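You operate a simulated robot arm through the tools that you are given. There is no shell and no other tool.

You run a simulated robot arm. Do the job below in one go: nothing can be reset, and whatever is moved stays where it is left.

## Task
Unlock the line and prove it with one empty pass at speed 3.
Fine: key home in its slot and guard down before the main switch; hands clear of the carrier; watch the pass end; leave it READY.

Only the result counts: the job must be done as asked and must still hold three seconds after the hand-in. Knocking over, shifting, dropping, spilling or breaking anything else fails it.

## Robot
A 6-joint arm with a two-finger gripper, fixed in place. Base frame: the origin is on the floor under the middle of its stand, x ahead of it, y to its left, z up. Units: mm, rad, N and s.
It reaches about 1572 mm from its shoulder. Its first joint turns from -2.897 to 2.897 rad. Payload 2.45 kg.
The tool frame sits at the grasp point between the pads (the TCP): z along the fingers, y along the line on which they close. The tips reach 20 mm beyond it. The gripper opens to 140 mm; its body begins 168 mm behind the TCP.
Orientation is that of the tool frame in the base frame, as [roll, pitch, yaw] about the fixed x, y, z axes, in that order (R = Rz(yaw) Ry(pitch) Rx(roll)). With the fingers straight down and closing along the base's y, the tool's x points along the base's -x, its y along +y and its z along -z.

## Interface
- The arm moves only by the tool play_rows. Its argument "motion" is a list of rows, each a list of 3 entries, a list of its own where there are three numbers: the shift along the tool's x, y, z in mm, then the turn, a rotation vector about the tool's x, y, z in rad, then the opening in per cent of the stroke, from 0 (shut) to 100 (fully open). In form: [[[dx, dy, dz], [wx, wy, wz], gripper], ...]. A call has 1 to 20 rows; each row is the pose to reach, as a shift and turn from the pose commanded when the call began, along the tool's axes at that moment. Rows are played at 5 a second. More than 50 mm and 0.15 rad between two rows, or a gripper value outside its range, and nothing of the call is played. Where a pose cannot be reached the arm comes as near as it can. A force on the tool above 40 N (or 10 N above the force at the start of the call, whichever is more), or a blocked arm, ends the call early, and 0.2 s more pass. Each finger travels about 45 mm/s and halts on what it meets, pressing with about 21 N; the grip force reading is that of the motor and also rises with nothing between the fingers. The clock runs only during rows and for 0.2 s after the last one: add rows that repeat a pose to give the fingers time. It gives the time, the measured TCP pose, the force on the tool (base axes), the opening and the grip force at its end, in the units of the frame above (readings bear some noise), with the torque about the TCP (base axes, N m) and any sound that the robot's microphone picked up, and new pictures: "views" is both (left out), scene, wrist or none.
- Cameras (640 x 400 px; columns grow to the right, rows downward): "scene" is fixed at [399.7, 499.9, 1381.5]; the picture's right is [-0.95, -0.31, 0.00], its down [0.13, -0.41, -0.90] and it looks along [0.28, -0.86, 0.43] (base axes); focal length 214 px, centre (320, 200). "wrist" rides on the gripper at [78, 11, -209] in the tool frame; the picture's right is [-0.14, 0.99, 0.00], its down [-0.92, -0.13, -0.37] and it looks along [-0.36, -0.05, 0.93] (tool axes); focal length 280 px, centre (320, 200). There is no depth. A picture from a camera that has moved, and an enlarged one, comes with that camera's place and axes in the base frame and with its lens.
- zoom(camera, box): a new picture of the part [left, top, right, bottom] of that camera's present view, enlarged. It takes no simulated time.
- sign_off(): hands the job in; it is judged then, once.

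Places have to be worked out from the pictures, the camera data and where the tool is seen. Open the gripper and draw the arm clear of the work before you hand the job in, unless the task says otherwise.

The tools are called after "Call:" by a JSON object that holds its "op" and its "data". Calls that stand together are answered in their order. play_rows: Moves the arm, as the interface text tells. Its arguments: {"type":"object","properties":{"motion":{"type":"array"},"views":{"type":"string","enum":["both","scene","wrist","none"]}},"required":["motion"]} The other tools are called the same way: zoom (camera, box) takes an enlarged picture of a part of a camera's view; sign_off () hands the job in.

At the start:

```text
t: 0.0
tcp_pos: [753.2, 319.9, 1129.0]
ee_rot: [3.14, 0.003, -3.141]
wrist_force: [-0.2, 0.1, -1.1]
ft_torque: [0.0, -0.02, 0.01]
width: 139.9
grip_force: 0.0
```

scene: 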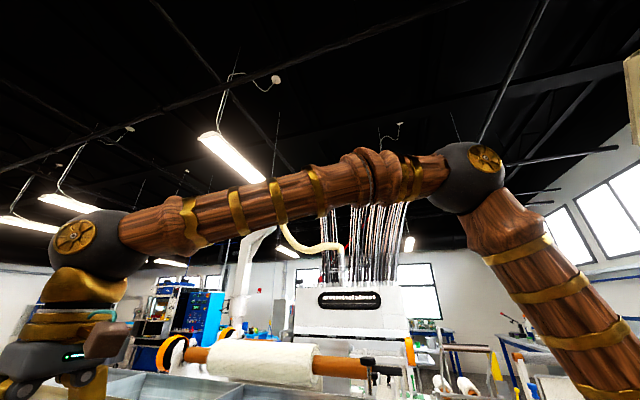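
wrist: 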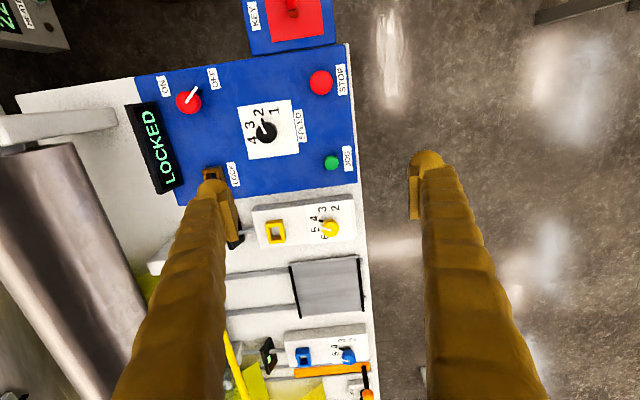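

I'll start by looking closely at both views. The wrist view shows a control panel with a LOCKED display, a main switch, a speed dial, STOP, JOG, a lock slot and a key station.

Call:
{"op": "zoom", "data": {"camera": "wrist", "box": [120, 0, 380, 200]}}

Call:
{"op": "zoom", "data": {"camera": "wrist", "box": [120, 180, 440, 400]}}

Call:
{"op": "zoom", "data": {"camera": "scene", "box": [120, 220, 460, 400]}}

Call:
{"op": "zoom", "data": {"camera": "wrist", "box": [0, 0, 160, 100]}}

```text
2.00 times, centred on (250, 100) of wrist
camera zoom: at [674.1, 330.5, 1338.0], right [0.14, 0.99, 0.0], down [0.92, -0.13, 0.37], along [0.37, -0.05, -0.93], focal length 561 px, centre (460, 400)
```

zoom: 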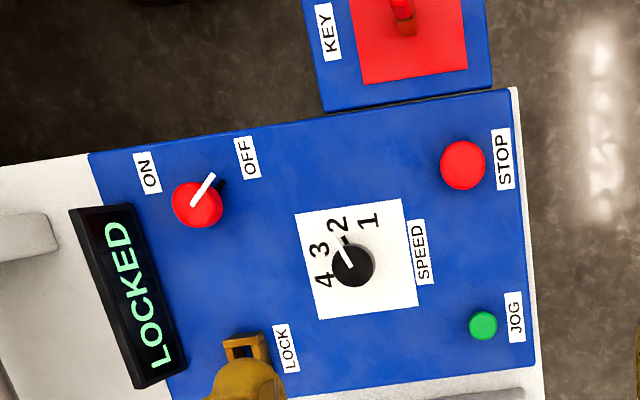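

```text
1.82 times, centred on (280, 290) of wrist
camera zoom: at [674.1, 330.5, 1338.0], right [0.14, 0.99, 0.0], down [0.92, -0.13, 0.37], along [0.37, -0.05, -0.93], focal length 510 px, centre (393, 36)
```

zoom: 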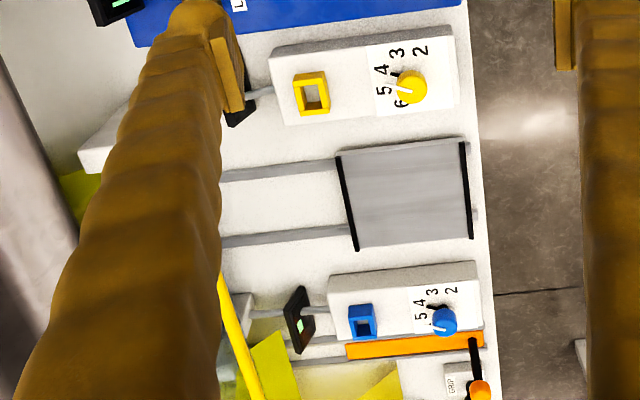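

```text
1.88 times, centred on (290, 310) of scene
camera zoom: at [399.7, 499.9, 1381.5], right [-0.95, -0.31, 0.0], down [0.13, -0.41, -0.9], along [0.28, -0.86, 0.43], focal length 404 px, centre (376, -7)
```

zoom: 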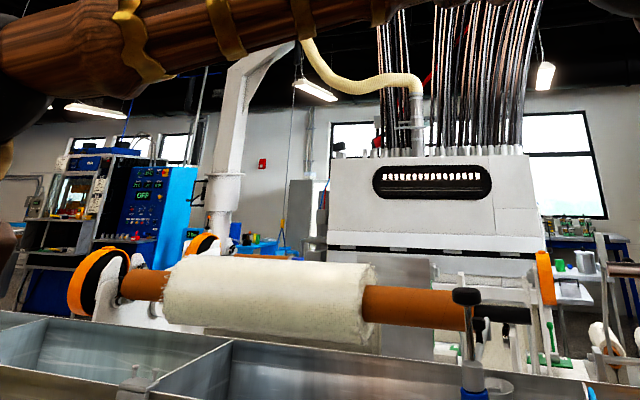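

```text
4.00 times, centred on (80, 50) of wrist
camera zoom: at [674.1, 330.5, 1338.0], right [0.14, 0.99, 0.0], down [0.92, -0.13, 0.37], along [0.37, -0.05, -0.93], focal length 1122 px, centre (1280, 800)
```

zoom: 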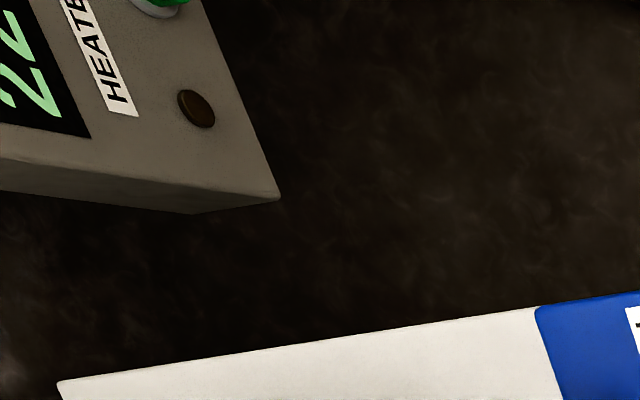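

The scene camera looks away from the panel, so the wrist camera has to do the work. I'll back off toward the base and raise it to see the key station and get parallax for depth.

Call:
{"op": "play_rows", "data": {"motion": [[[40, 0, -25], [0, 0, 0], 100], [[80, 0, -50], [0, 0, 0], 100], [[120, 0, -75], [0, 0, 0], 100], [[160, 0, -100], [0, 0, 0], 100], [[160, 0, -100], [0, 0, 0], 100]], "views": "both"}}

```text
t: 1.2
tcp_pos: [594.5, 317.2, 1229.6]
ee_rot: [3.14, 0.0, -3.141]
wrist_force: [-0.2, 0.6, -0.5]
ft_torque: [-0.04, 0.05, 0.03]
width: 140.0
grip_force: 0.0
camera wrist: at [515.5, 328.9, 1438.8], right [0.14, 0.99, 0.0], down [0.92, -0.13, 0.37], along [0.37, -0.05, -0.93], focal length 280 px, centre (320, 200)
```

scene: 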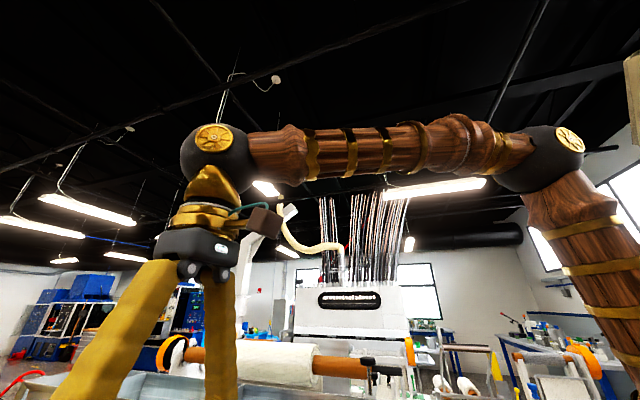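
wrist: 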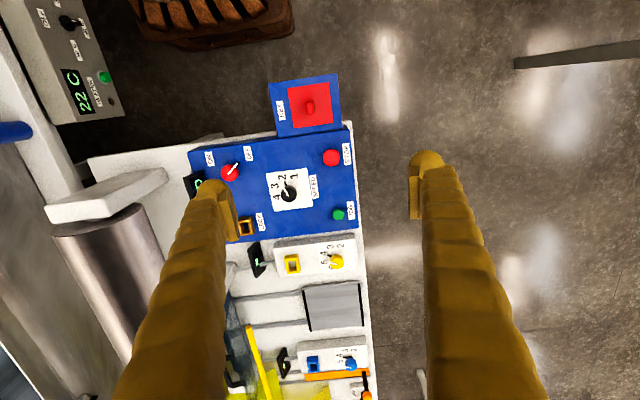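

The key station (red plate with key) now shows at the top. I'll zoom in on the parts to identify each one.

Call:
{"op": "zoom", "data": {"camera": "wrist", "box": [180, 60, 380, 185]}}

Call:
{"op": "zoom", "data": {"camera": "wrist", "box": [180, 170, 380, 295]}}

Call:
{"op": "zoom", "data": {"camera": "wrist", "box": [200, 275, 400, 400]}}

Call:
{"op": "zoom", "data": {"camera": "wrist", "box": [0, 0, 200, 125]}}

```text
3.20 times, centred on (280, 122) of wrist
camera zoom: at [515.5, 328.9, 1438.8], right [0.14, 0.99, 0.0], down [0.92, -0.13, 0.37], along [0.37, -0.05, -0.93], focal length 897 px, centre (448, 448)
```

zoom: 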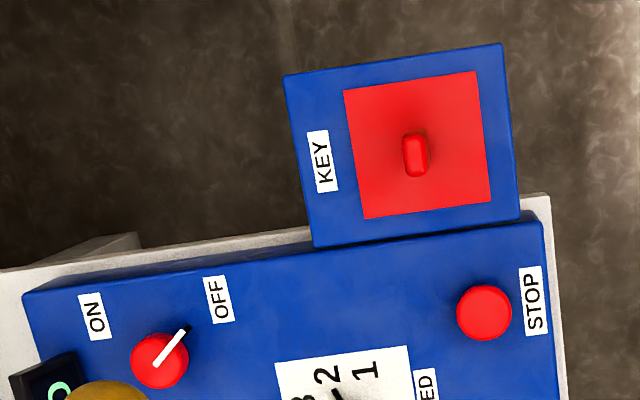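

```text
3.20 times, centred on (280, 232) of wrist
camera zoom: at [515.5, 328.9, 1438.8], right [0.14, 0.99, 0.0], down [0.92, -0.13, 0.37], along [0.37, -0.05, -0.93], focal length 897 px, centre (448, 96)
```

zoom: 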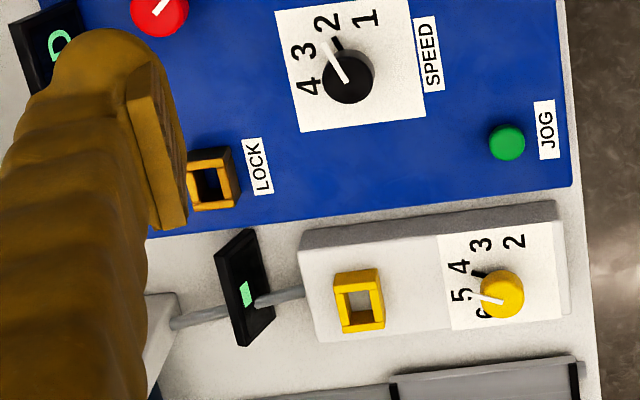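

```text
3.20 times, centred on (300, 338) of wrist
camera zoom: at [515.5, 328.9, 1438.8], right [0.14, 0.99, 0.0], down [0.92, -0.13, 0.37], along [0.37, -0.05, -0.93], focal length 897 px, centre (384, -240)
```

zoom: 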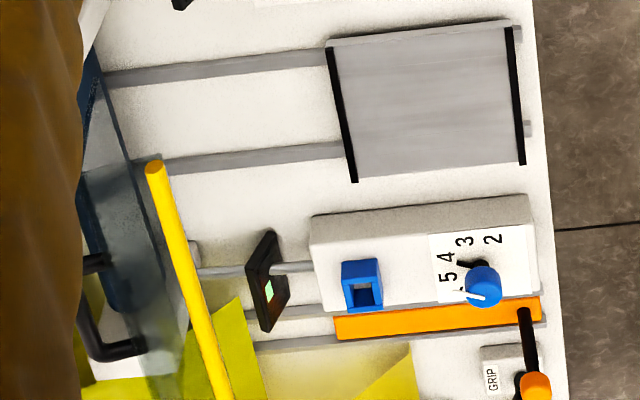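

```text
3.20 times, centred on (100, 62) of wrist
camera zoom: at [515.5, 328.9, 1438.8], right [0.14, 0.99, 0.0], down [0.92, -0.13, 0.37], along [0.37, -0.05, -0.93], focal length 897 px, centre (1024, 640)
```

zoom: 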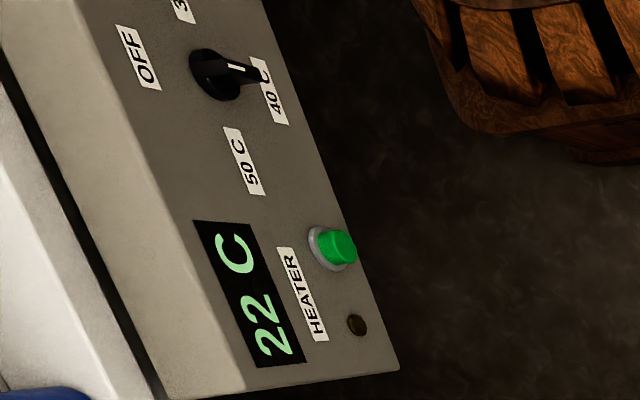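

The STOP button triangulates to about (666, 334, 811), so the panel is at z of roughly 800 and lines up with the base axes. Next I'll move left (-y) and away to view the guard and the line.

Call:
{"op": "play_rows", "data": {"motion": [[[0, -45, -15], [0, 0, 0], 100], [[-10, -90, -30], [0, 0, 0], 100], [[-30, -135, -40], [0, 0, 0], 100], [[-50, -180, -50], [0, 0, 0], 100], [[-70, -220, -60], [0, 0, 0], 100], [[-90, -260, -70], [0, 0, 0], 100], [[-90, -260, -70], [0, 0, 0], 100]], "views": "both"}}

```text
refused: row 3 steps farther than a row can; nothing moved
```

A step was slightly over the 50 mm limit, so I'm resending the same move with smaller steps.

Call:
{"op": "play_rows", "data": {"motion": [[[0, -45, -10], [0, 0, 0], 100], [[-15, -85, -20], [0, 0, 0], 100], [[-30, -125, -30], [0, 0, 0], 100], [[-50, -165, -40], [0, 0, 0], 100], [[-70, -205, -50], [0, 0, 0], 100], [[-90, -245, -60], [0, 0, 0], 100], [[-90, -260, -70], [0, 0, 0], 100], [[-90, -260, -70], [0, 0, 0], 100]], "views": "both"}}

```text
t: 3.0
tcp_pos: [683.5, 60.4, 1300.0]
ee_rot: [3.14, 0.003, 3.14]
wrist_force: [-0.6, -0.5, 0.4]
ft_torque: [-0.05, -0.02, -0.01]
width: 140.2
grip_force: 0.1
camera wrist: at [605.5, 70.8, 1509.1], right [0.14, 0.99, 0.0], down [0.92, -0.13, 0.37], along [0.37, -0.05, -0.93], focal length 280 px, centre (320, 200)
```

scene: 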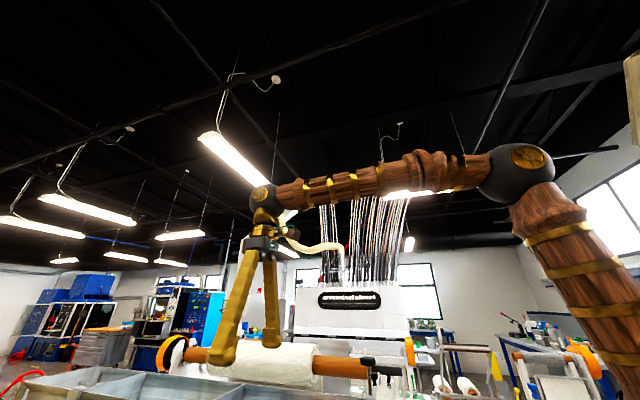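
wrist: 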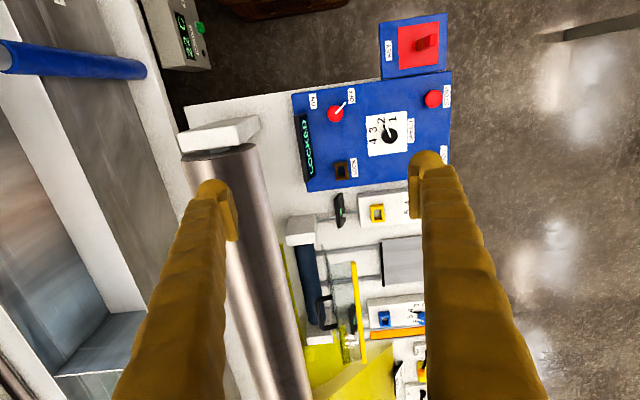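

The guard (clear sheet with a yellow edge and black handle) and the roller are now in view. I'll zoom in on the area around it.

Call:
{"op": "zoom", "data": {"camera": "wrist", "box": [270, 180, 450, 292]}}

Call:
{"op": "zoom", "data": {"camera": "wrist", "box": [270, 288, 450, 400]}}

Call:
{"op": "zoom", "data": {"camera": "wrist", "box": [290, 80, 460, 190]}}

```text
3.56 times, centred on (360, 236) of wrist
camera zoom: at [605.5, 70.8, 1509.1], right [0.14, 0.99, 0.0], down [0.92, -0.13, 0.37], along [0.37, -0.05, -0.93], focal length 997 px, centre (178, 72)
```

zoom: 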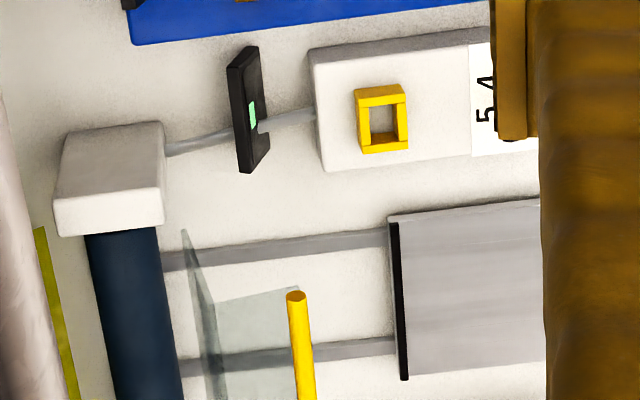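

```text
3.56 times, centred on (360, 344) of wrist
camera zoom: at [605.5, 70.8, 1509.1], right [0.14, 0.99, 0.0], down [0.92, -0.13, 0.37], along [0.37, -0.05, -0.93], focal length 997 px, centre (178, -312)
```

zoom: 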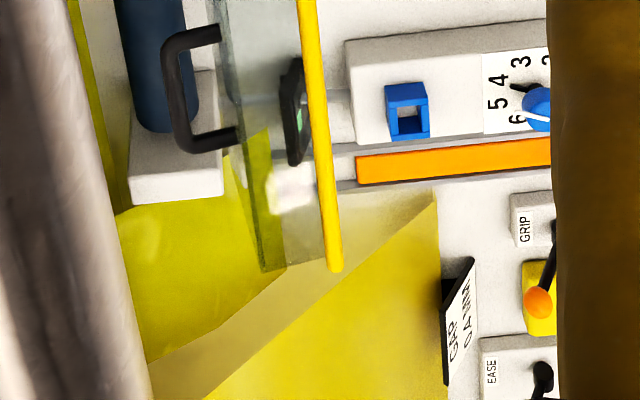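

```text
3.64 times, centred on (375, 135) of wrist
camera zoom: at [605.5, 70.8, 1509.1], right [0.14, 0.99, 0.0], down [0.92, -0.13, 0.37], along [0.37, -0.05, -0.93], focal length 1020 px, centre (120, 436)
```

zoom: 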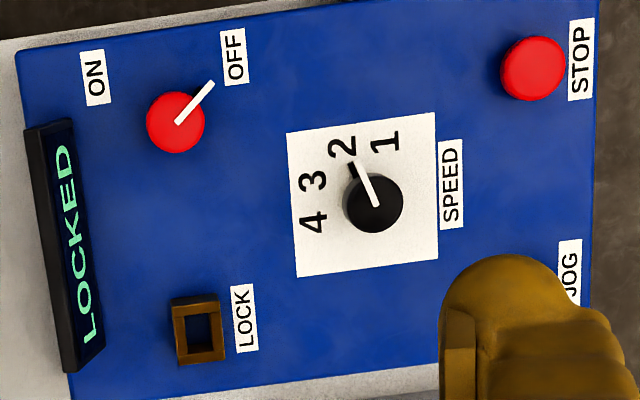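

I now need the far part of the line. I'll move +x and back to the right to view the whole stretch.

Call:
{"op": "play_rows", "data": {"motion": [[[-30, 35, 0], [0, 0, 0], 100], [[-60, 70, 0], [0, 0, 0], 100], [[-95, 105, 0], [0, 0, 0], 100], [[-130, 140, 0], [0, 0, 0], 100], [[-160, 175, 0], [0, 0, 0], 100], [[-190, 205, 0], [0, 0, 0], 100], [[-220, 225, 0], [0, 0, 0], 100], [[-220, 225, 0], [0, 0, 0], 100]], "views": "both"}}

```text
t: 4.8
tcp_pos: [901.7, 286.6, 1297.5]
ee_rot: [3.139, 0.002, -3.141]
wrist_force: [0.4, 0.1, -0.5]
ft_torque: [0.01, 0.03, -0.03]
width: 140.1
grip_force: 0.1
camera wrist: at [823.5, 296.3, 1505.7], right [0.14, 0.99, 0.0], down [0.92, -0.13, 0.37], along [0.37, -0.05, -0.93], focal length 280 px, centre (320, 200)
```

scene: 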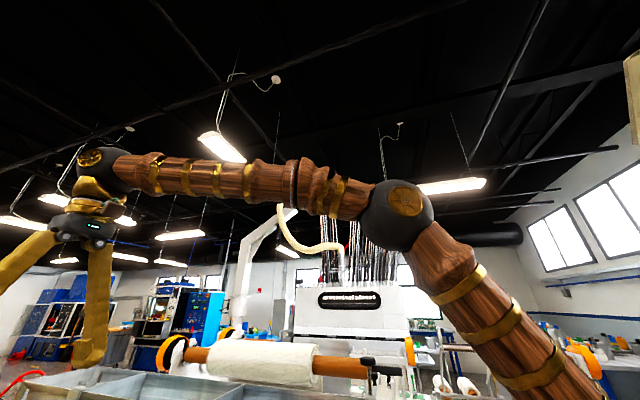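
wrist: 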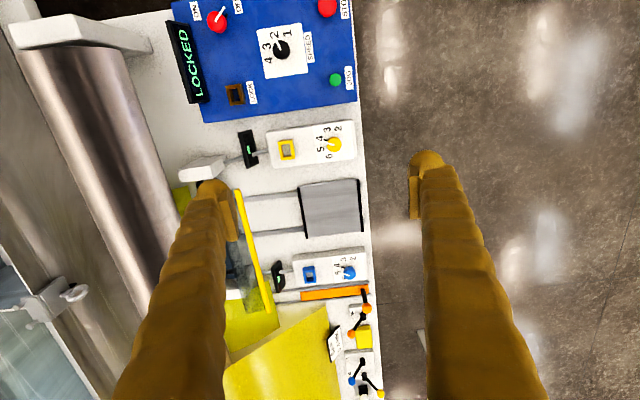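

Call:
{"op": "zoom", "data": {"camera": "wrist", "box": [170, 100, 380, 231]}}

Call:
{"op": "zoom", "data": {"camera": "wrist", "box": [200, 225, 410, 356]}}

Call:
{"op": "zoom", "data": {"camera": "wrist", "box": [210, 300, 400, 400]}}

```text
3.05 times, centred on (275, 166) of wrist
camera zoom: at [823.5, 296.3, 1505.7], right [0.14, 0.99, 0.0], down [0.92, -0.13, 0.37], along [0.37, -0.05, -0.93], focal length 854 px, centre (457, 305)
```

zoom: 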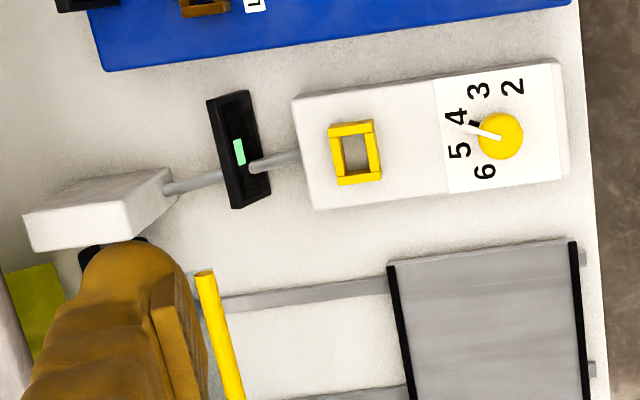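

```text
3.05 times, centred on (305, 290) of wrist
camera zoom: at [823.5, 296.3, 1505.7], right [0.14, 0.99, 0.0], down [0.92, -0.13, 0.37], along [0.37, -0.05, -0.93], focal length 854 px, centre (366, -76)
```

zoom: 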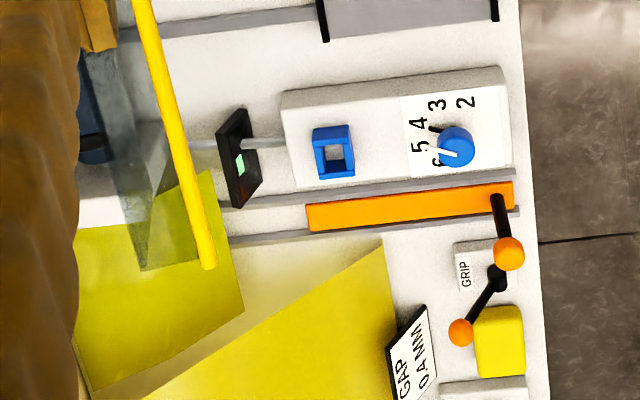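

```text
3.37 times, centred on (305, 350) of wrist
camera zoom: at [823.5, 296.3, 1505.7], right [0.14, 0.99, 0.0], down [0.92, -0.13, 0.37], along [0.37, -0.05, -0.93], focal length 944 px, centre (370, -305)
```

zoom: 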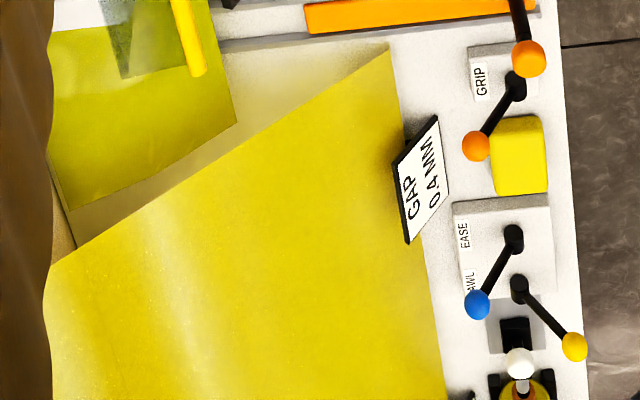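

Triangulating the yellow bar gives x from 995 to 1329, y about 95, z about 948, so it sits well above the base plate. I'll tilt the camera to look sideways (-y) at the guard and work out how it is hinged.

Call:
{"op": "play_rows", "data": {"motion": [[[-20, 20, 20], [0.13, 0, 0], 100], [[-40, 40, 40], [0.26, 0, 0], 100], [[-60, 60, 60], [0.39, 0, 0], 100], [[-80, 80, 80], [0.52, 0, 0], 100], [[-100, 100, 100], [0.65, 0, 0], 100], [[-120, 120, 120], [0.78, 0, 0], 100], [[-120, 140, 140], [0.9, 0, 0], 100], [[-120, 140, 140], [0.9, 0, 0], 100]], "views": "both"}}

```text
t: 6.6
tcp_pos: [994.0, 390.8, 1140.0]
ee_rot: [-2.245, 0.015, -3.127]
wrist_force: [0.3, -0.2, 0.2]
ft_torque: [-0.01, -0.04, 0.01]
width: 140.1
grip_force: 0.1
out of reach, approached as far as the arm can: row 5, 6, 7, 8
camera wrist: at [910.8, 560.2, 1261.1], right [0.14, 0.62, -0.77], down [0.91, 0.22, 0.34], along [0.38, -0.75, -0.54], focal length 280 px, centre (320, 200)
```

scene: 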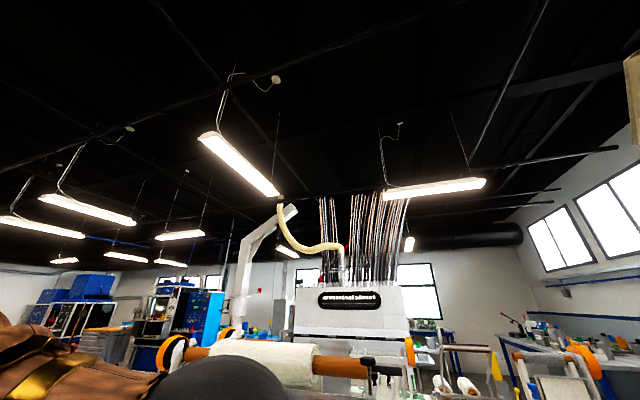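
wrist: 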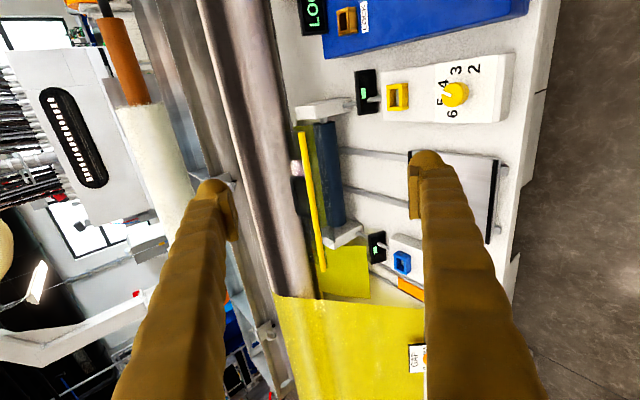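

The view is now oblique (the arm hit its reach limit, but it's close enough). I'll zoom in on the guard, carrier and panel.

Call:
{"op": "zoom", "data": {"camera": "wrist", "box": [270, 90, 430, 190]}}

Call:
{"op": "zoom", "data": {"camera": "wrist", "box": [270, 190, 430, 290]}}

Call:
{"op": "zoom", "data": {"camera": "wrist", "box": [290, 0, 560, 168]}}

```text
4.00 times, centred on (350, 140) of wrist
camera zoom: at [910.8, 560.2, 1261.1], right [0.14, 0.62, -0.77], down [0.91, 0.22, 0.34], along [0.38, -0.75, -0.54], focal length 1122 px, centre (200, 440)
```

zoom: 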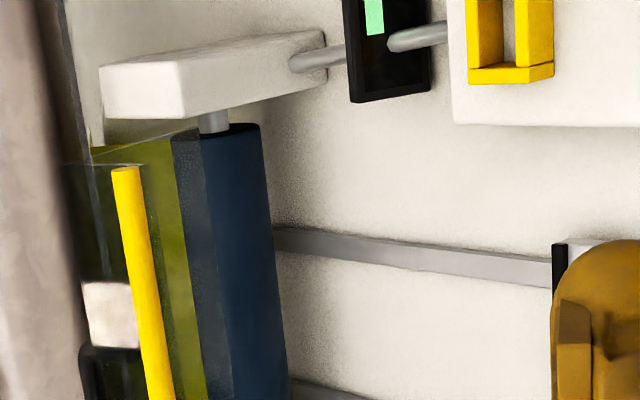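

```text
4.00 times, centred on (350, 240) of wrist
camera zoom: at [910.8, 560.2, 1261.1], right [0.14, 0.62, -0.77], down [0.91, 0.22, 0.34], along [0.38, -0.75, -0.54], focal length 1122 px, centre (200, 40)
```

zoom: 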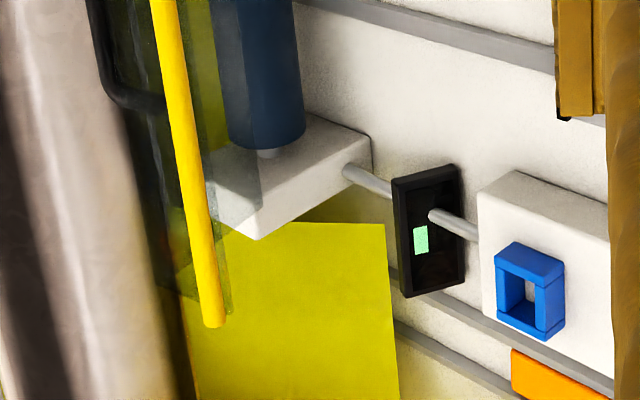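

```text
2.37 times, centred on (425, 84) of wrist
camera zoom: at [910.8, 560.2, 1261.1], right [0.14, 0.62, -0.77], down [0.91, 0.22, 0.34], along [0.38, -0.75, -0.54], focal length 665 px, centre (71, 475)
```

zoom: 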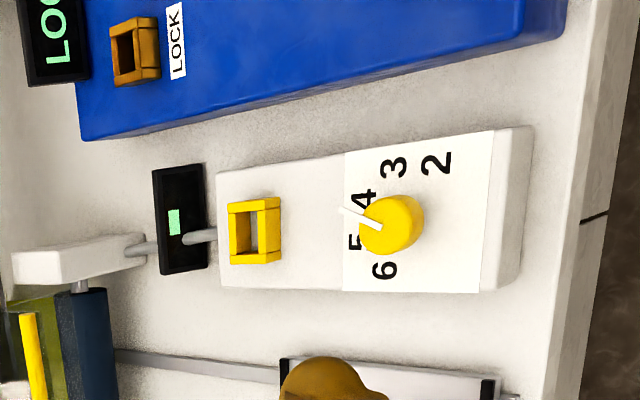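

Findings so far: there is a dark-blue nip roller, rails in front of it with the grey plate on them, and the guard handle bar at about (1112–1210, -7, 927). To understand the guard profile I'll look along +x, first untilting and moving back.

Call:
{"op": "play_rows", "data": {"motion": [[[21, -22, 28], [-0.13, 0, 0], 100], [[43, -44, 56], [-0.26, 0, 0], 100], [[64, -66, 84], [-0.39, 0, 0], 100], [[86, -89, 112], [-0.52, 0, 0], 100], [[107, -111, 140], [-0.65, 0, 0], 100], [[129, -133, 168], [-0.78, 0, 0], 100], [[150, -155, 196], [-0.9, 0, 0], 100], [[150, -155, 196], [-0.9, 0, 0], 100]], "views": "none"}}

```text
t: 8.4
tcp_pos: [840.9, 142.7, 1137.3]
ee_rot: [3.138, 0.001, -3.141]
wrist_force: [0.7, 0.5, 0.4]
ft_torque: [0.0, 0.01, -0.02]
width: 139.9
grip_force: 0.1
```

The return worked and the arm is upright at (841, 143, 1137). Now I'll pitch the fingers toward +x to look along the guard axis.

Call:
{"op": "play_rows", "data": {"motion": [[[5, -13, 15], [0, -0.13, 0], 100], [[10, -26, 30], [0, -0.26, 0], 100], [[15, -40, 45], [0, -0.39, 0], 100], [[20, -53, 60], [0, -0.52, 0], 100], [[20, -66, 75], [0, -0.65, 0], 100], [[20, -80, 90], [0, -0.78, 0], 100], [[20, -80, 90], [0, -0.78, 0], 100]], "views": "both"}}

```text
t: 10.0
tcp_pos: [821.6, 62.1, 1052.8]
ee_rot: [-3.132, 0.767, 3.139]
wrist_force: [0.2, 0.6, 0.3]
ft_torque: [0.02, 0.03, 0.0]
width: 140.0
grip_force: 0.0
out of reach, approached as far as the arm can: row 6, 7
camera wrist: at [620.6, 74.4, 1148.1], right [0.11, 0.99, 0.09], down [0.41, -0.13, 0.91], along [0.91, -0.06, -0.42], focal length 280 px, centre (320, 200)
```

scene: 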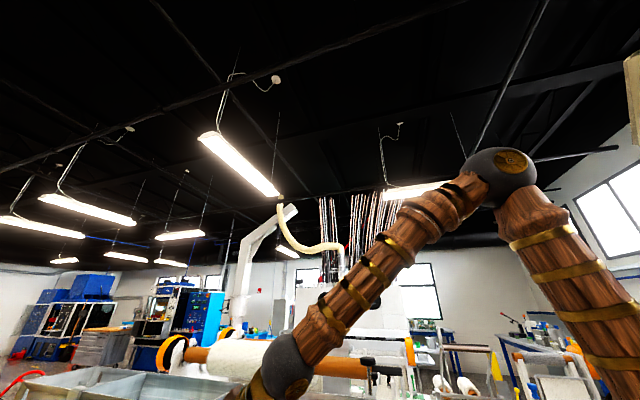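
wrist: 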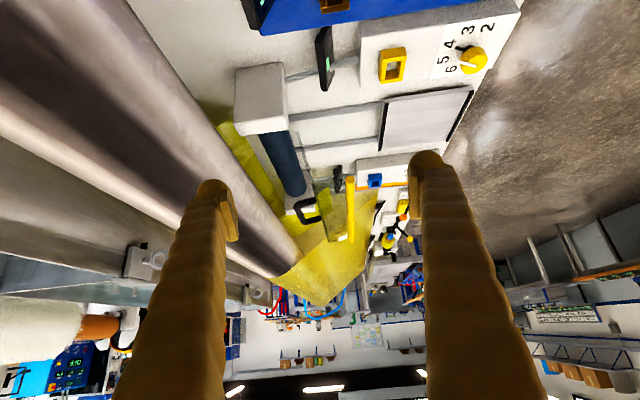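

Call:
{"op": "zoom", "data": {"camera": "wrist", "box": [250, 150, 410, 250]}}

Call:
{"op": "zoom", "data": {"camera": "wrist", "box": [220, 50, 420, 175]}}

Call:
{"op": "zoom", "data": {"camera": "wrist", "box": [360, 200, 440, 250]}}

```text
4.00 times, centred on (330, 200) of wrist
camera zoom: at [620.6, 74.4, 1148.1], right [0.11, 0.99, 0.09], down [0.41, -0.13, 0.91], along [0.91, -0.06, -0.42], focal length 1122 px, centre (280, 200)
```

zoom: 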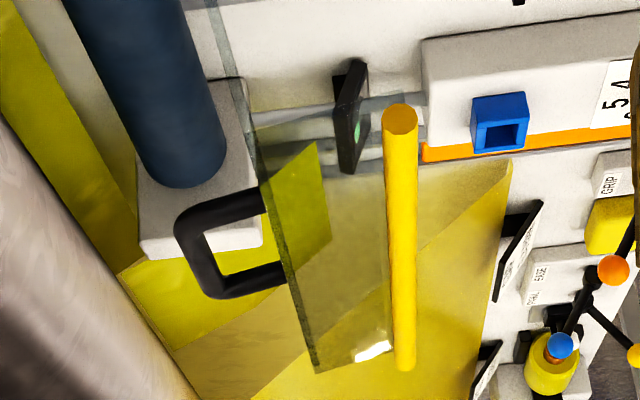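

```text
3.20 times, centred on (320, 112) of wrist
camera zoom: at [620.6, 74.4, 1148.1], right [0.11, 0.99, 0.09], down [0.41, -0.13, 0.91], along [0.91, -0.06, -0.42], focal length 897 px, centre (320, 480)
```

zoom: 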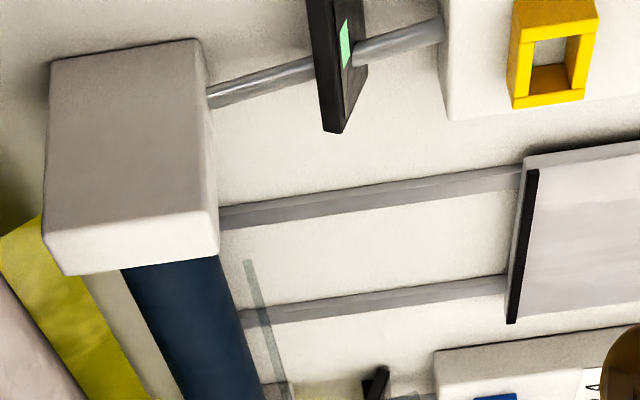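

```text
8.00 times, centred on (400, 225) of wrist
camera zoom: at [620.6, 74.4, 1148.1], right [0.11, 0.99, 0.09], down [0.41, -0.13, 0.91], along [0.91, -0.06, -0.42], focal length 2243 px, centre (-320, 0)
```

zoom: 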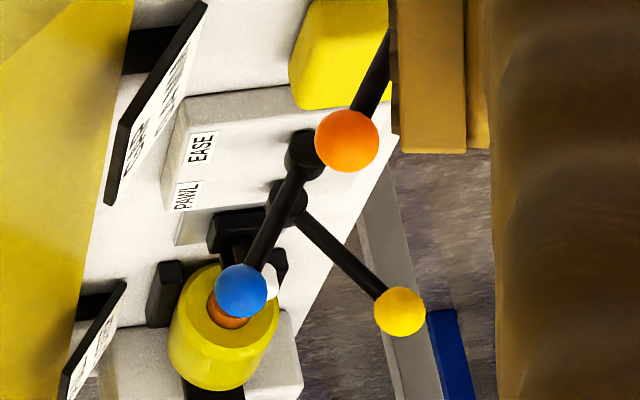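

Reading the geometry: the guard is an L-profile, with the sheet's lower edge at about (y 21, z 840), the corner at (43, 946) and a lip to the yellow bar at (95, 948). It most likely hinges at its lower edge and swings toward +y and down. The key is near (551, 303, 819) and the LOCK socket near (811, 99, 800), so I'll go look at the key closely.

Call:
{"op": "play_rows", "data": {"motion": [[[16, 20, -25], [0, 0.11, 0], 100], [[32, 40, -50], [0, 0.22, 0], 100], [[48, 60, -75], [0, 0.33, 0], 100], [[64, 79, -99], [0, 0.44, 0], 100], [[80, 99, -124], [0, 0.55, 0], 100], [[96, 118, -148], [0, 0.66, 0], 100], [[112, 138, -173], [0, 0.767, 0], 100], [[112, 138, -173], [0, 0.767, 0], 100]], "views": "none"}}

```text
t: 11.8
tcp_pos: [621.3, 197.7, 1096.0]
ee_rot: [3.14, 0.012, -3.141]
wrist_force: [-0.8, -0.4, -0.1]
ft_torque: [0.01, 0.02, 0.01]
width: 139.9
grip_force: 0.0
```

Moving down over the key dock for a close look.

Call:
{"op": "play_rows", "data": {"motion": [[[15, 28, 34], [0, 0.006, 0], 100], [[30, 56, 68], [0, 0.012, 0], 100], [[45, 84, 102], [0, 0.012, 0], 100], [[61, 112, 136], [0, 0.012, 0], 100], [[61, 112, 136], [0, 0.012, 0], 100]], "views": "wrist"}}

Call:
{"op": "zoom", "data": {"camera": "wrist", "box": [220, 40, 420, 165]}}

Call:
{"op": "zoom", "data": {"camera": "wrist", "box": [190, 150, 430, 300]}}

```text
t: 13.0
tcp_pos: [562.0, 309.0, 959.3]
ee_rot: [3.14, 0.002, 3.141]
wrist_force: [-0.1, 0.0, -0.7]
ft_torque: [-0.01, 0.0, 0.0]
width: 140.1
grip_force: 0.0
camera wrist: at [483.6, 319.3, 1168.1], right [0.14, 0.99, 0.0], down [0.92, -0.13, 0.37], along [0.37, -0.05, -0.93], focal length 280 px, centre (320, 200)
```

wrist: 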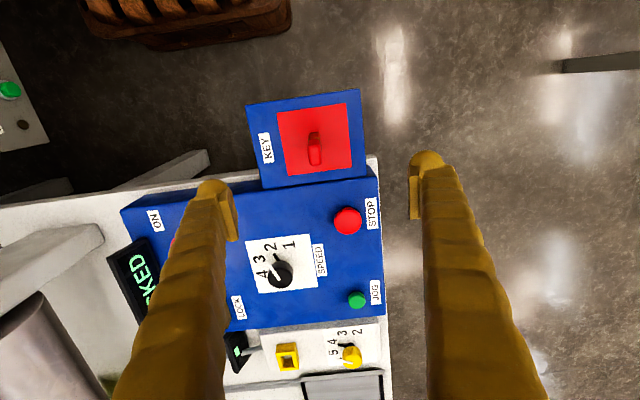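

```text
3.20 times, centred on (320, 102) of wrist
camera zoom: at [483.6, 319.3, 1168.1], right [0.14, 0.99, 0.0], down [0.92, -0.13, 0.37], along [0.37, -0.05, -0.93], focal length 897 px, centre (320, 512)
```

zoom: 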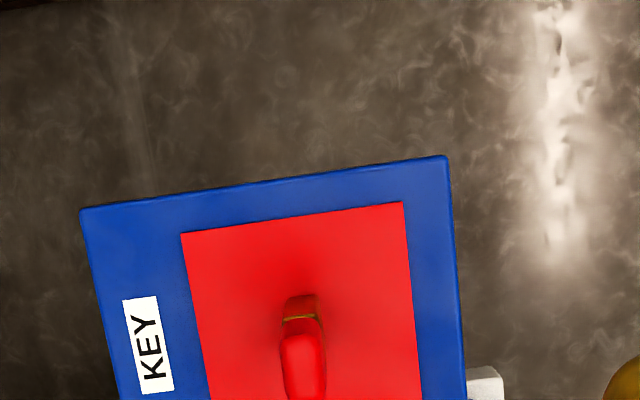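

```text
2.67 times, centred on (310, 225) of wrist
camera zoom: at [483.6, 319.3, 1168.1], right [0.14, 0.99, 0.0], down [0.92, -0.13, 0.37], along [0.37, -0.05, -0.93], focal length 748 px, centre (347, 133)
```

zoom: 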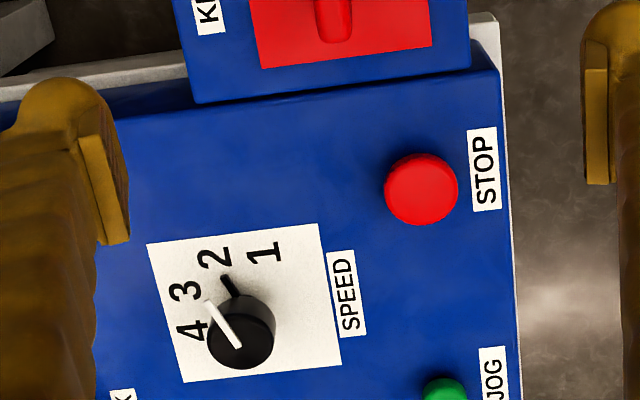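

The dial currently points at 2, the main switch is OFF and the display says LOCKED. I'll zoom tighter on the key, dial and socket.

Call:
{"op": "zoom", "data": {"camera": "wrist", "box": [240, 85, 370, 166]}}

Call:
{"op": "zoom", "data": {"camera": "wrist", "box": [290, 120, 340, 152]}}

Call:
{"op": "zoom", "data": {"camera": "wrist", "box": [235, 225, 325, 281]}}

Call:
{"op": "zoom", "data": {"camera": "wrist", "box": [330, 190, 390, 320]}}

```text
4.92 times, centred on (305, 126) of wrist
camera zoom: at [483.6, 319.3, 1168.1], right [0.14, 0.99, 0.0], down [0.92, -0.13, 0.37], along [0.37, -0.05, -0.93], focal length 1380 px, centre (394, 567)
```

zoom: 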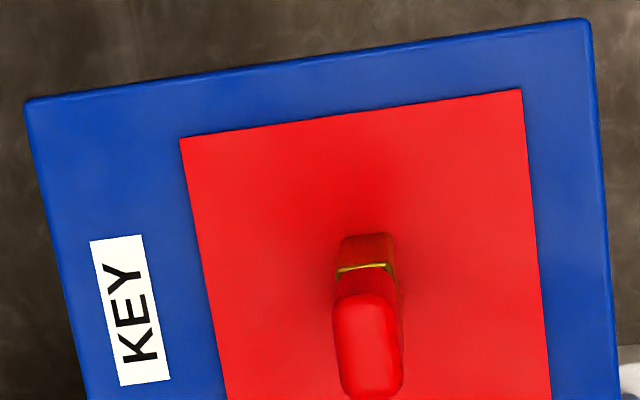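

```text
12.50 times, centred on (315, 136) of wrist
camera zoom: at [483.6, 319.3, 1168.1], right [0.14, 0.99, 0.0], down [0.92, -0.13, 0.37], along [0.37, -0.05, -0.93], focal length 3505 px, centre (382, 1000)
```

zoom: 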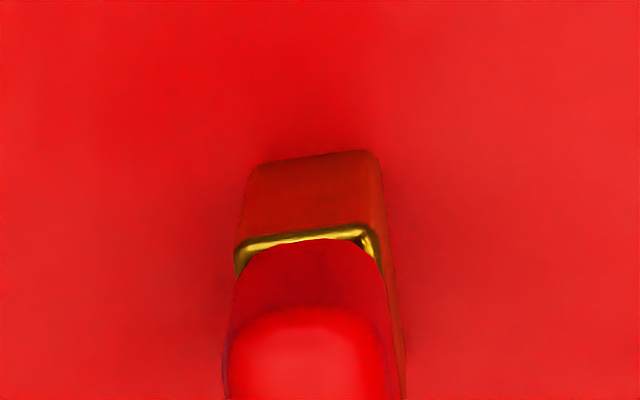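

```text
7.11 times, centred on (280, 253) of wrist
camera zoom: at [483.6, 319.3, 1168.1], right [0.14, 0.99, 0.0], down [0.92, -0.13, 0.37], along [0.37, -0.05, -0.93], focal length 1994 px, centre (604, -177)
```

zoom: 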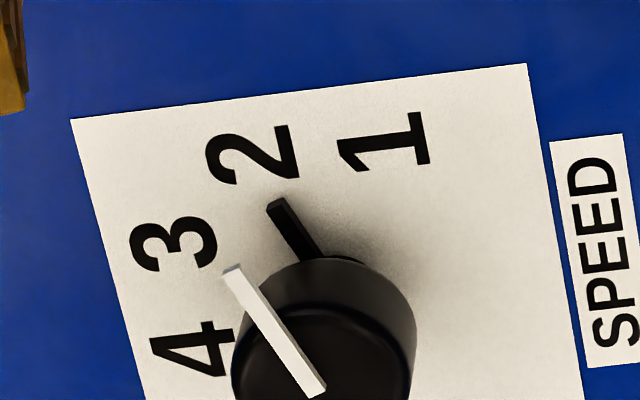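

```text
3.08 times, centred on (360, 255) of wrist
camera zoom: at [483.6, 319.3, 1168.1], right [0.14, 0.99, 0.0], down [0.92, -0.13, 0.37], along [0.37, -0.05, -0.93], focal length 863 px, centre (197, 31)
```

zoom: 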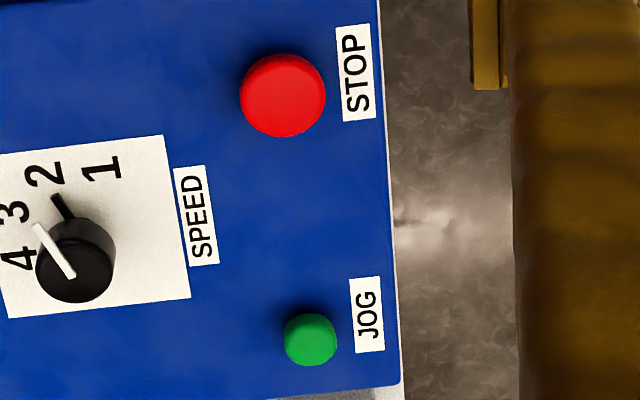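

The key is a brass blade with a red bow standing in the red plate. I'll take a side-on look from -y to measure its height and shape.

Call:
{"op": "play_rows", "data": {"motion": [[[-8, -32, 0], [-0.12, 0, 0], 100], [[-16, -64, 0], [-0.24, 0, 0], 100], [[-23, -96, 0], [-0.36, 0, 0], 100], [[-30, -128, 0], [-0.48, 0, 0], 100], [[-38, -159, 0], [-0.6, 0, 0], 100], [[-38, -159, 0], [-0.6, 0, 0], 100]], "views": "wrist"}}

Call:
{"op": "zoom", "data": {"camera": "wrist", "box": [290, 60, 420, 141]}}

Call:
{"op": "zoom", "data": {"camera": "wrist", "box": [220, 130, 420, 255]}}

```text
t: 14.4
tcp_pos: [598.3, 151.4, 954.3]
ee_rot: [2.536, 0.002, -3.141]
wrist_force: [0.2, 0.1, -1.1]
ft_torque: [0.04, 0.02, -0.01]
width: 139.8
grip_force: 0.1
camera wrist: at [520.3, 42.3, 1133.5], right [0.14, 0.82, 0.56], down [0.92, -0.31, 0.23], along [0.37, 0.49, -0.79], focal length 280 px, centre (320, 200)
```

wrist: 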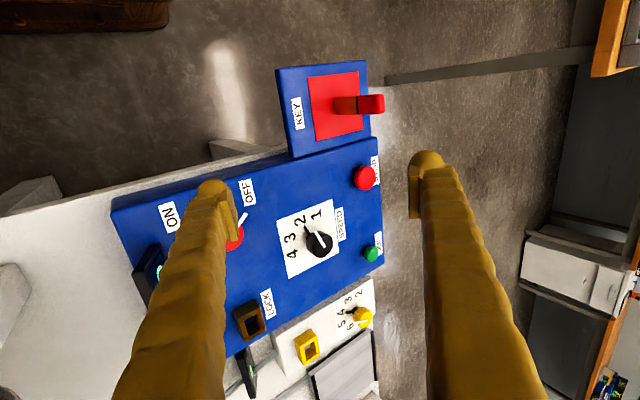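

```text
4.92 times, centred on (355, 100) of wrist
camera zoom: at [520.3, 42.3, 1133.5], right [0.14, 0.82, 0.56], down [0.92, -0.31, 0.23], along [0.37, 0.49, -0.79], focal length 1380 px, centre (148, 690)
```

zoom: 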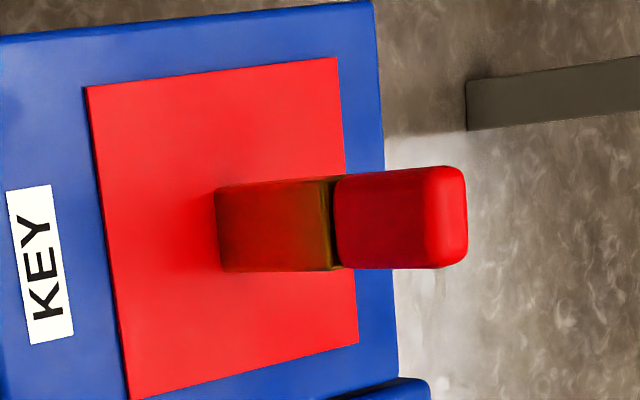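

```text
3.20 times, centred on (320, 192) of wrist
camera zoom: at [520.3, 42.3, 1133.5], right [0.14, 0.82, 0.56], down [0.92, -0.31, 0.23], along [0.37, 0.49, -0.79], focal length 897 px, centre (320, 224)
```

zoom: 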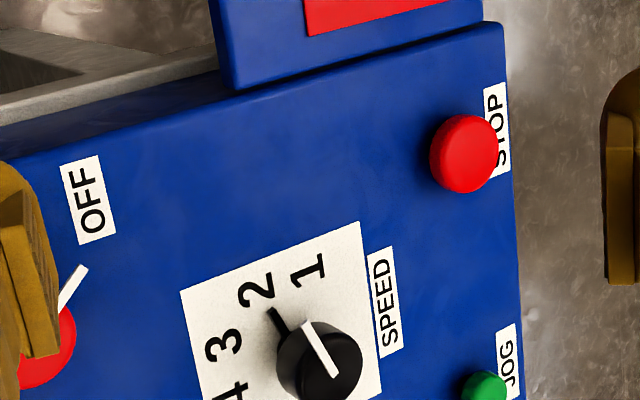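

The key measures as follows: brass blade about 22 mm (x) by 14 mm (y), from z 794 to 844, and a red bow up to about z 882, centred at (546, 305). Now I'll zoom in on the LOCK socket to compare hole shape and orientation.

Call:
{"op": "zoom", "data": {"camera": "wrist", "box": [215, 285, 295, 350]}}

Call:
{"op": "zoom", "data": {"camera": "wrist", "box": [120, 180, 300, 292]}}

```text
6.15 times, centred on (255, 318) of wrist
camera zoom: at [520.3, 42.3, 1133.5], right [0.14, 0.82, 0.56], down [0.92, -0.31, 0.23], along [0.37, 0.49, -0.79], focal length 1726 px, centre (720, -523)
```

zoom: 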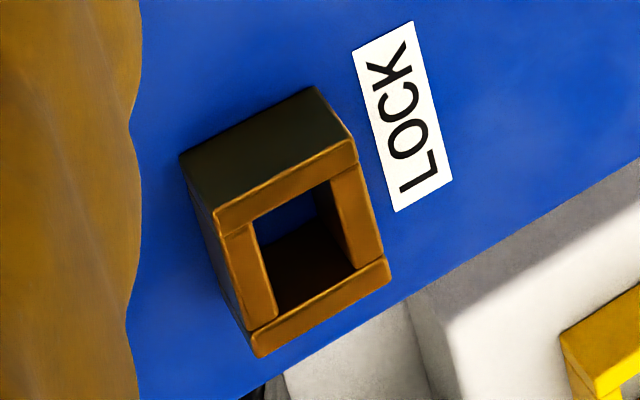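

```text
3.56 times, centred on (210, 236) of wrist
camera zoom: at [520.3, 42.3, 1133.5], right [0.14, 0.82, 0.56], down [0.92, -0.31, 0.23], along [0.37, 0.49, -0.79], focal length 997 px, centre (711, 72)
```

zoom: 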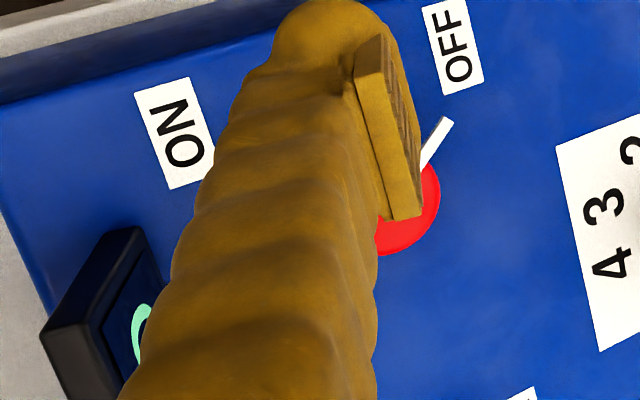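

The LOCK socket is an upright brass sleeve with a rectangular hole. I'll go above it, untilted, to measure it accurately.

Call:
{"op": "play_rows", "data": {"motion": [[[-40, -5, -11], [0.1, 0, 0], 100], [[-80, -10, -22], [0.2, 0, 0], 100], [[-120, -15, -33], [0.3, 0, 0], 100], [[-160, -20, -44], [0.4, 0, 0], 100], [[-200, -26, -55], [0.5, 0, 0], 100], [[-240, -31, -65], [0.604, 0, 0], 100], [[-240, -31, -65], [0.604, 0, 0], 100]], "views": "wrist"}}

Call:
{"op": "zoom", "data": {"camera": "wrist", "box": [270, 90, 370, 153]}}

Call:
{"op": "zoom", "data": {"camera": "wrist", "box": [210, 0, 450, 150]}}

```text
t: 16.0
tcp_pos: [842.1, 89.7, 994.9]
ee_rot: [-3.138, 0.001, 3.141]
wrist_force: [-0.1, -0.4, -0.6]
ft_torque: [-0.01, -0.01, 0.02]
width: 139.8
grip_force: 0.0
camera wrist: at [762.7, 102.1, 1203.7], right [0.14, 0.99, 0.0], down [0.92, -0.13, 0.37], along [0.37, -0.05, -0.93], focal length 280 px, centre (320, 200)
```

wrist: 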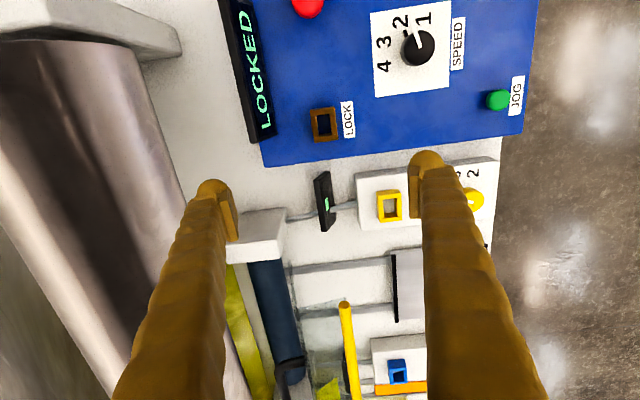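

```text
6.35 times, centred on (320, 122) of wrist
camera zoom: at [762.7, 102.1, 1203.7], right [0.14, 0.99, 0.0], down [0.92, -0.13, 0.37], along [0.37, -0.05, -0.93], focal length 1780 px, centre (320, 698)
```

zoom: 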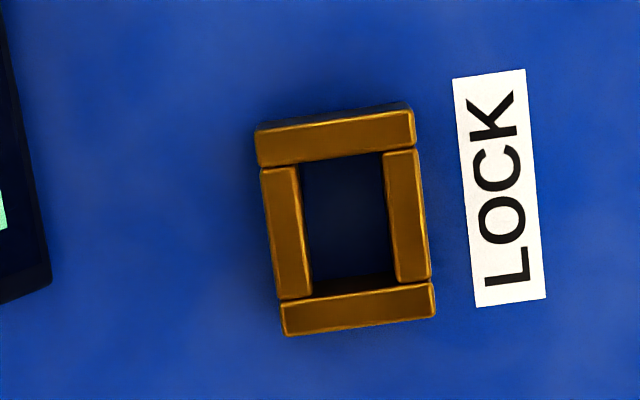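

```text
2.67 times, centred on (330, 75) of wrist
camera zoom: at [762.7, 102.1, 1203.7], right [0.14, 0.99, 0.0], down [0.92, -0.13, 0.37], along [0.37, -0.05, -0.93], focal length 748 px, centre (293, 533)
```

zoom: 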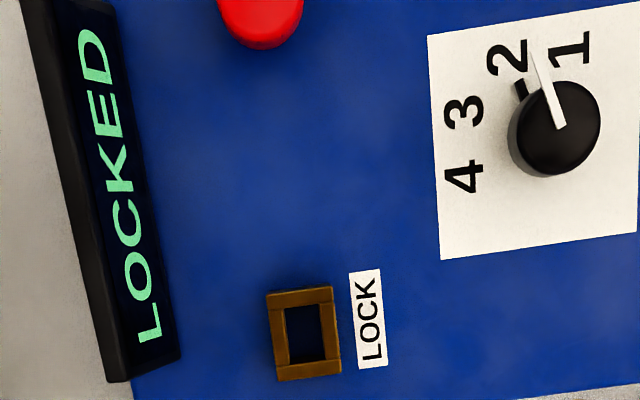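

The socket hole is about 27 mm (x) by 18 mm (y), centred at (809.5, 101.3), top at z 810, and the panel surface is at z about 788. It has the same orientation as the key blade, so a straight transfer should work. I'm moving above the key now.

Call:
{"op": "play_rows", "data": {"motion": [[[37, 27, 0], [-0.003, 0, 0], 100], [[74, 54, 0], [-0.003, 0, 0], 100], [[111, 80, 0], [-0.003, 0, 0], 100], [[148, 107, 0], [-0.003, 0, 0], 100], [[185, 134, 0], [-0.003, 0, 0], 100], [[222, 161, 0], [-0.003, 0, 0], 100], [[259, 188, 0], [-0.003, 0, 0], 80], [[295.5, 214.5, 0], [-0.003, 0, 0], 60], [[295.5, 214.5, 20], [-0.003, 0, 0], 50], [[295.5, 214.5, 45], [-0.003, 0, 0], 45], [[295.5, 214.5, 45], [-0.003, 0, 0], 45]], "views": "wrist"}}

Call:
{"op": "zoom", "data": {"camera": "wrist", "box": [220, 60, 420, 185]}}

```text
t: 18.4
tcp_pos: [542.6, 301.4, 947.4]
ee_rot: [-3.141, 0.001, 3.142]
wrist_force: [0.2, 0.2, -0.5]
ft_torque: [-0.04, -0.01, 0.01]
width: 63.1
grip_force: 0.0
camera wrist: at [464.8, 313.6, 1156.2], right [0.14, 0.99, 0.0], down [0.92, -0.13, 0.37], along [0.37, -0.05, -0.93], focal length 280 px, centre (320, 200)
```

wrist: 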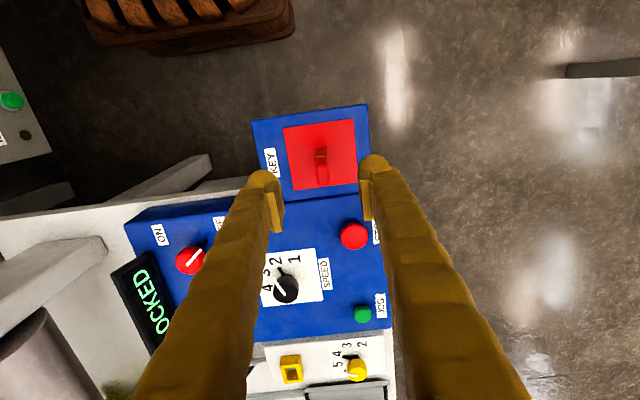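

```text
3.20 times, centred on (320, 122) of wrist
camera zoom: at [464.8, 313.6, 1156.2], right [0.14, 0.99, 0.0], down [0.92, -0.13, 0.37], along [0.37, -0.05, -0.93], focal length 897 px, centre (320, 448)
```

zoom: 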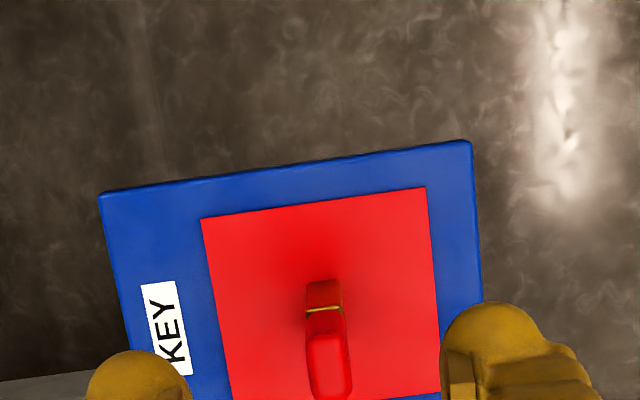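

TCP is at about (543, 302). I'll zoom tightly on the key top to refine the alignment before descending.

Call:
{"op": "zoom", "data": {"camera": "wrist", "box": [270, 130, 400, 211]}}

```text
4.92 times, centred on (335, 170) of wrist
camera zoom: at [464.8, 313.6, 1156.2], right [0.14, 0.99, 0.0], down [0.92, -0.13, 0.37], along [0.37, -0.05, -0.93], focal length 1380 px, centre (246, 345)
```

zoom: 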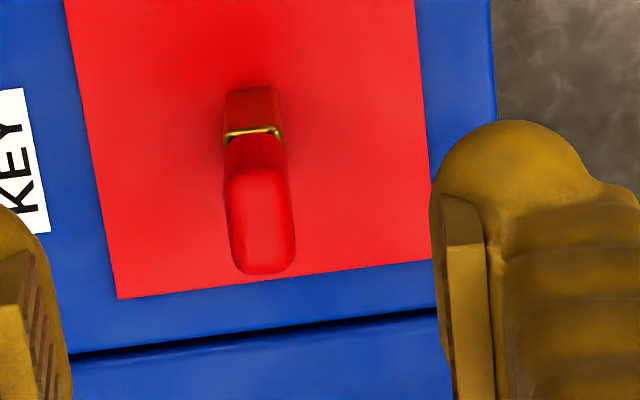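

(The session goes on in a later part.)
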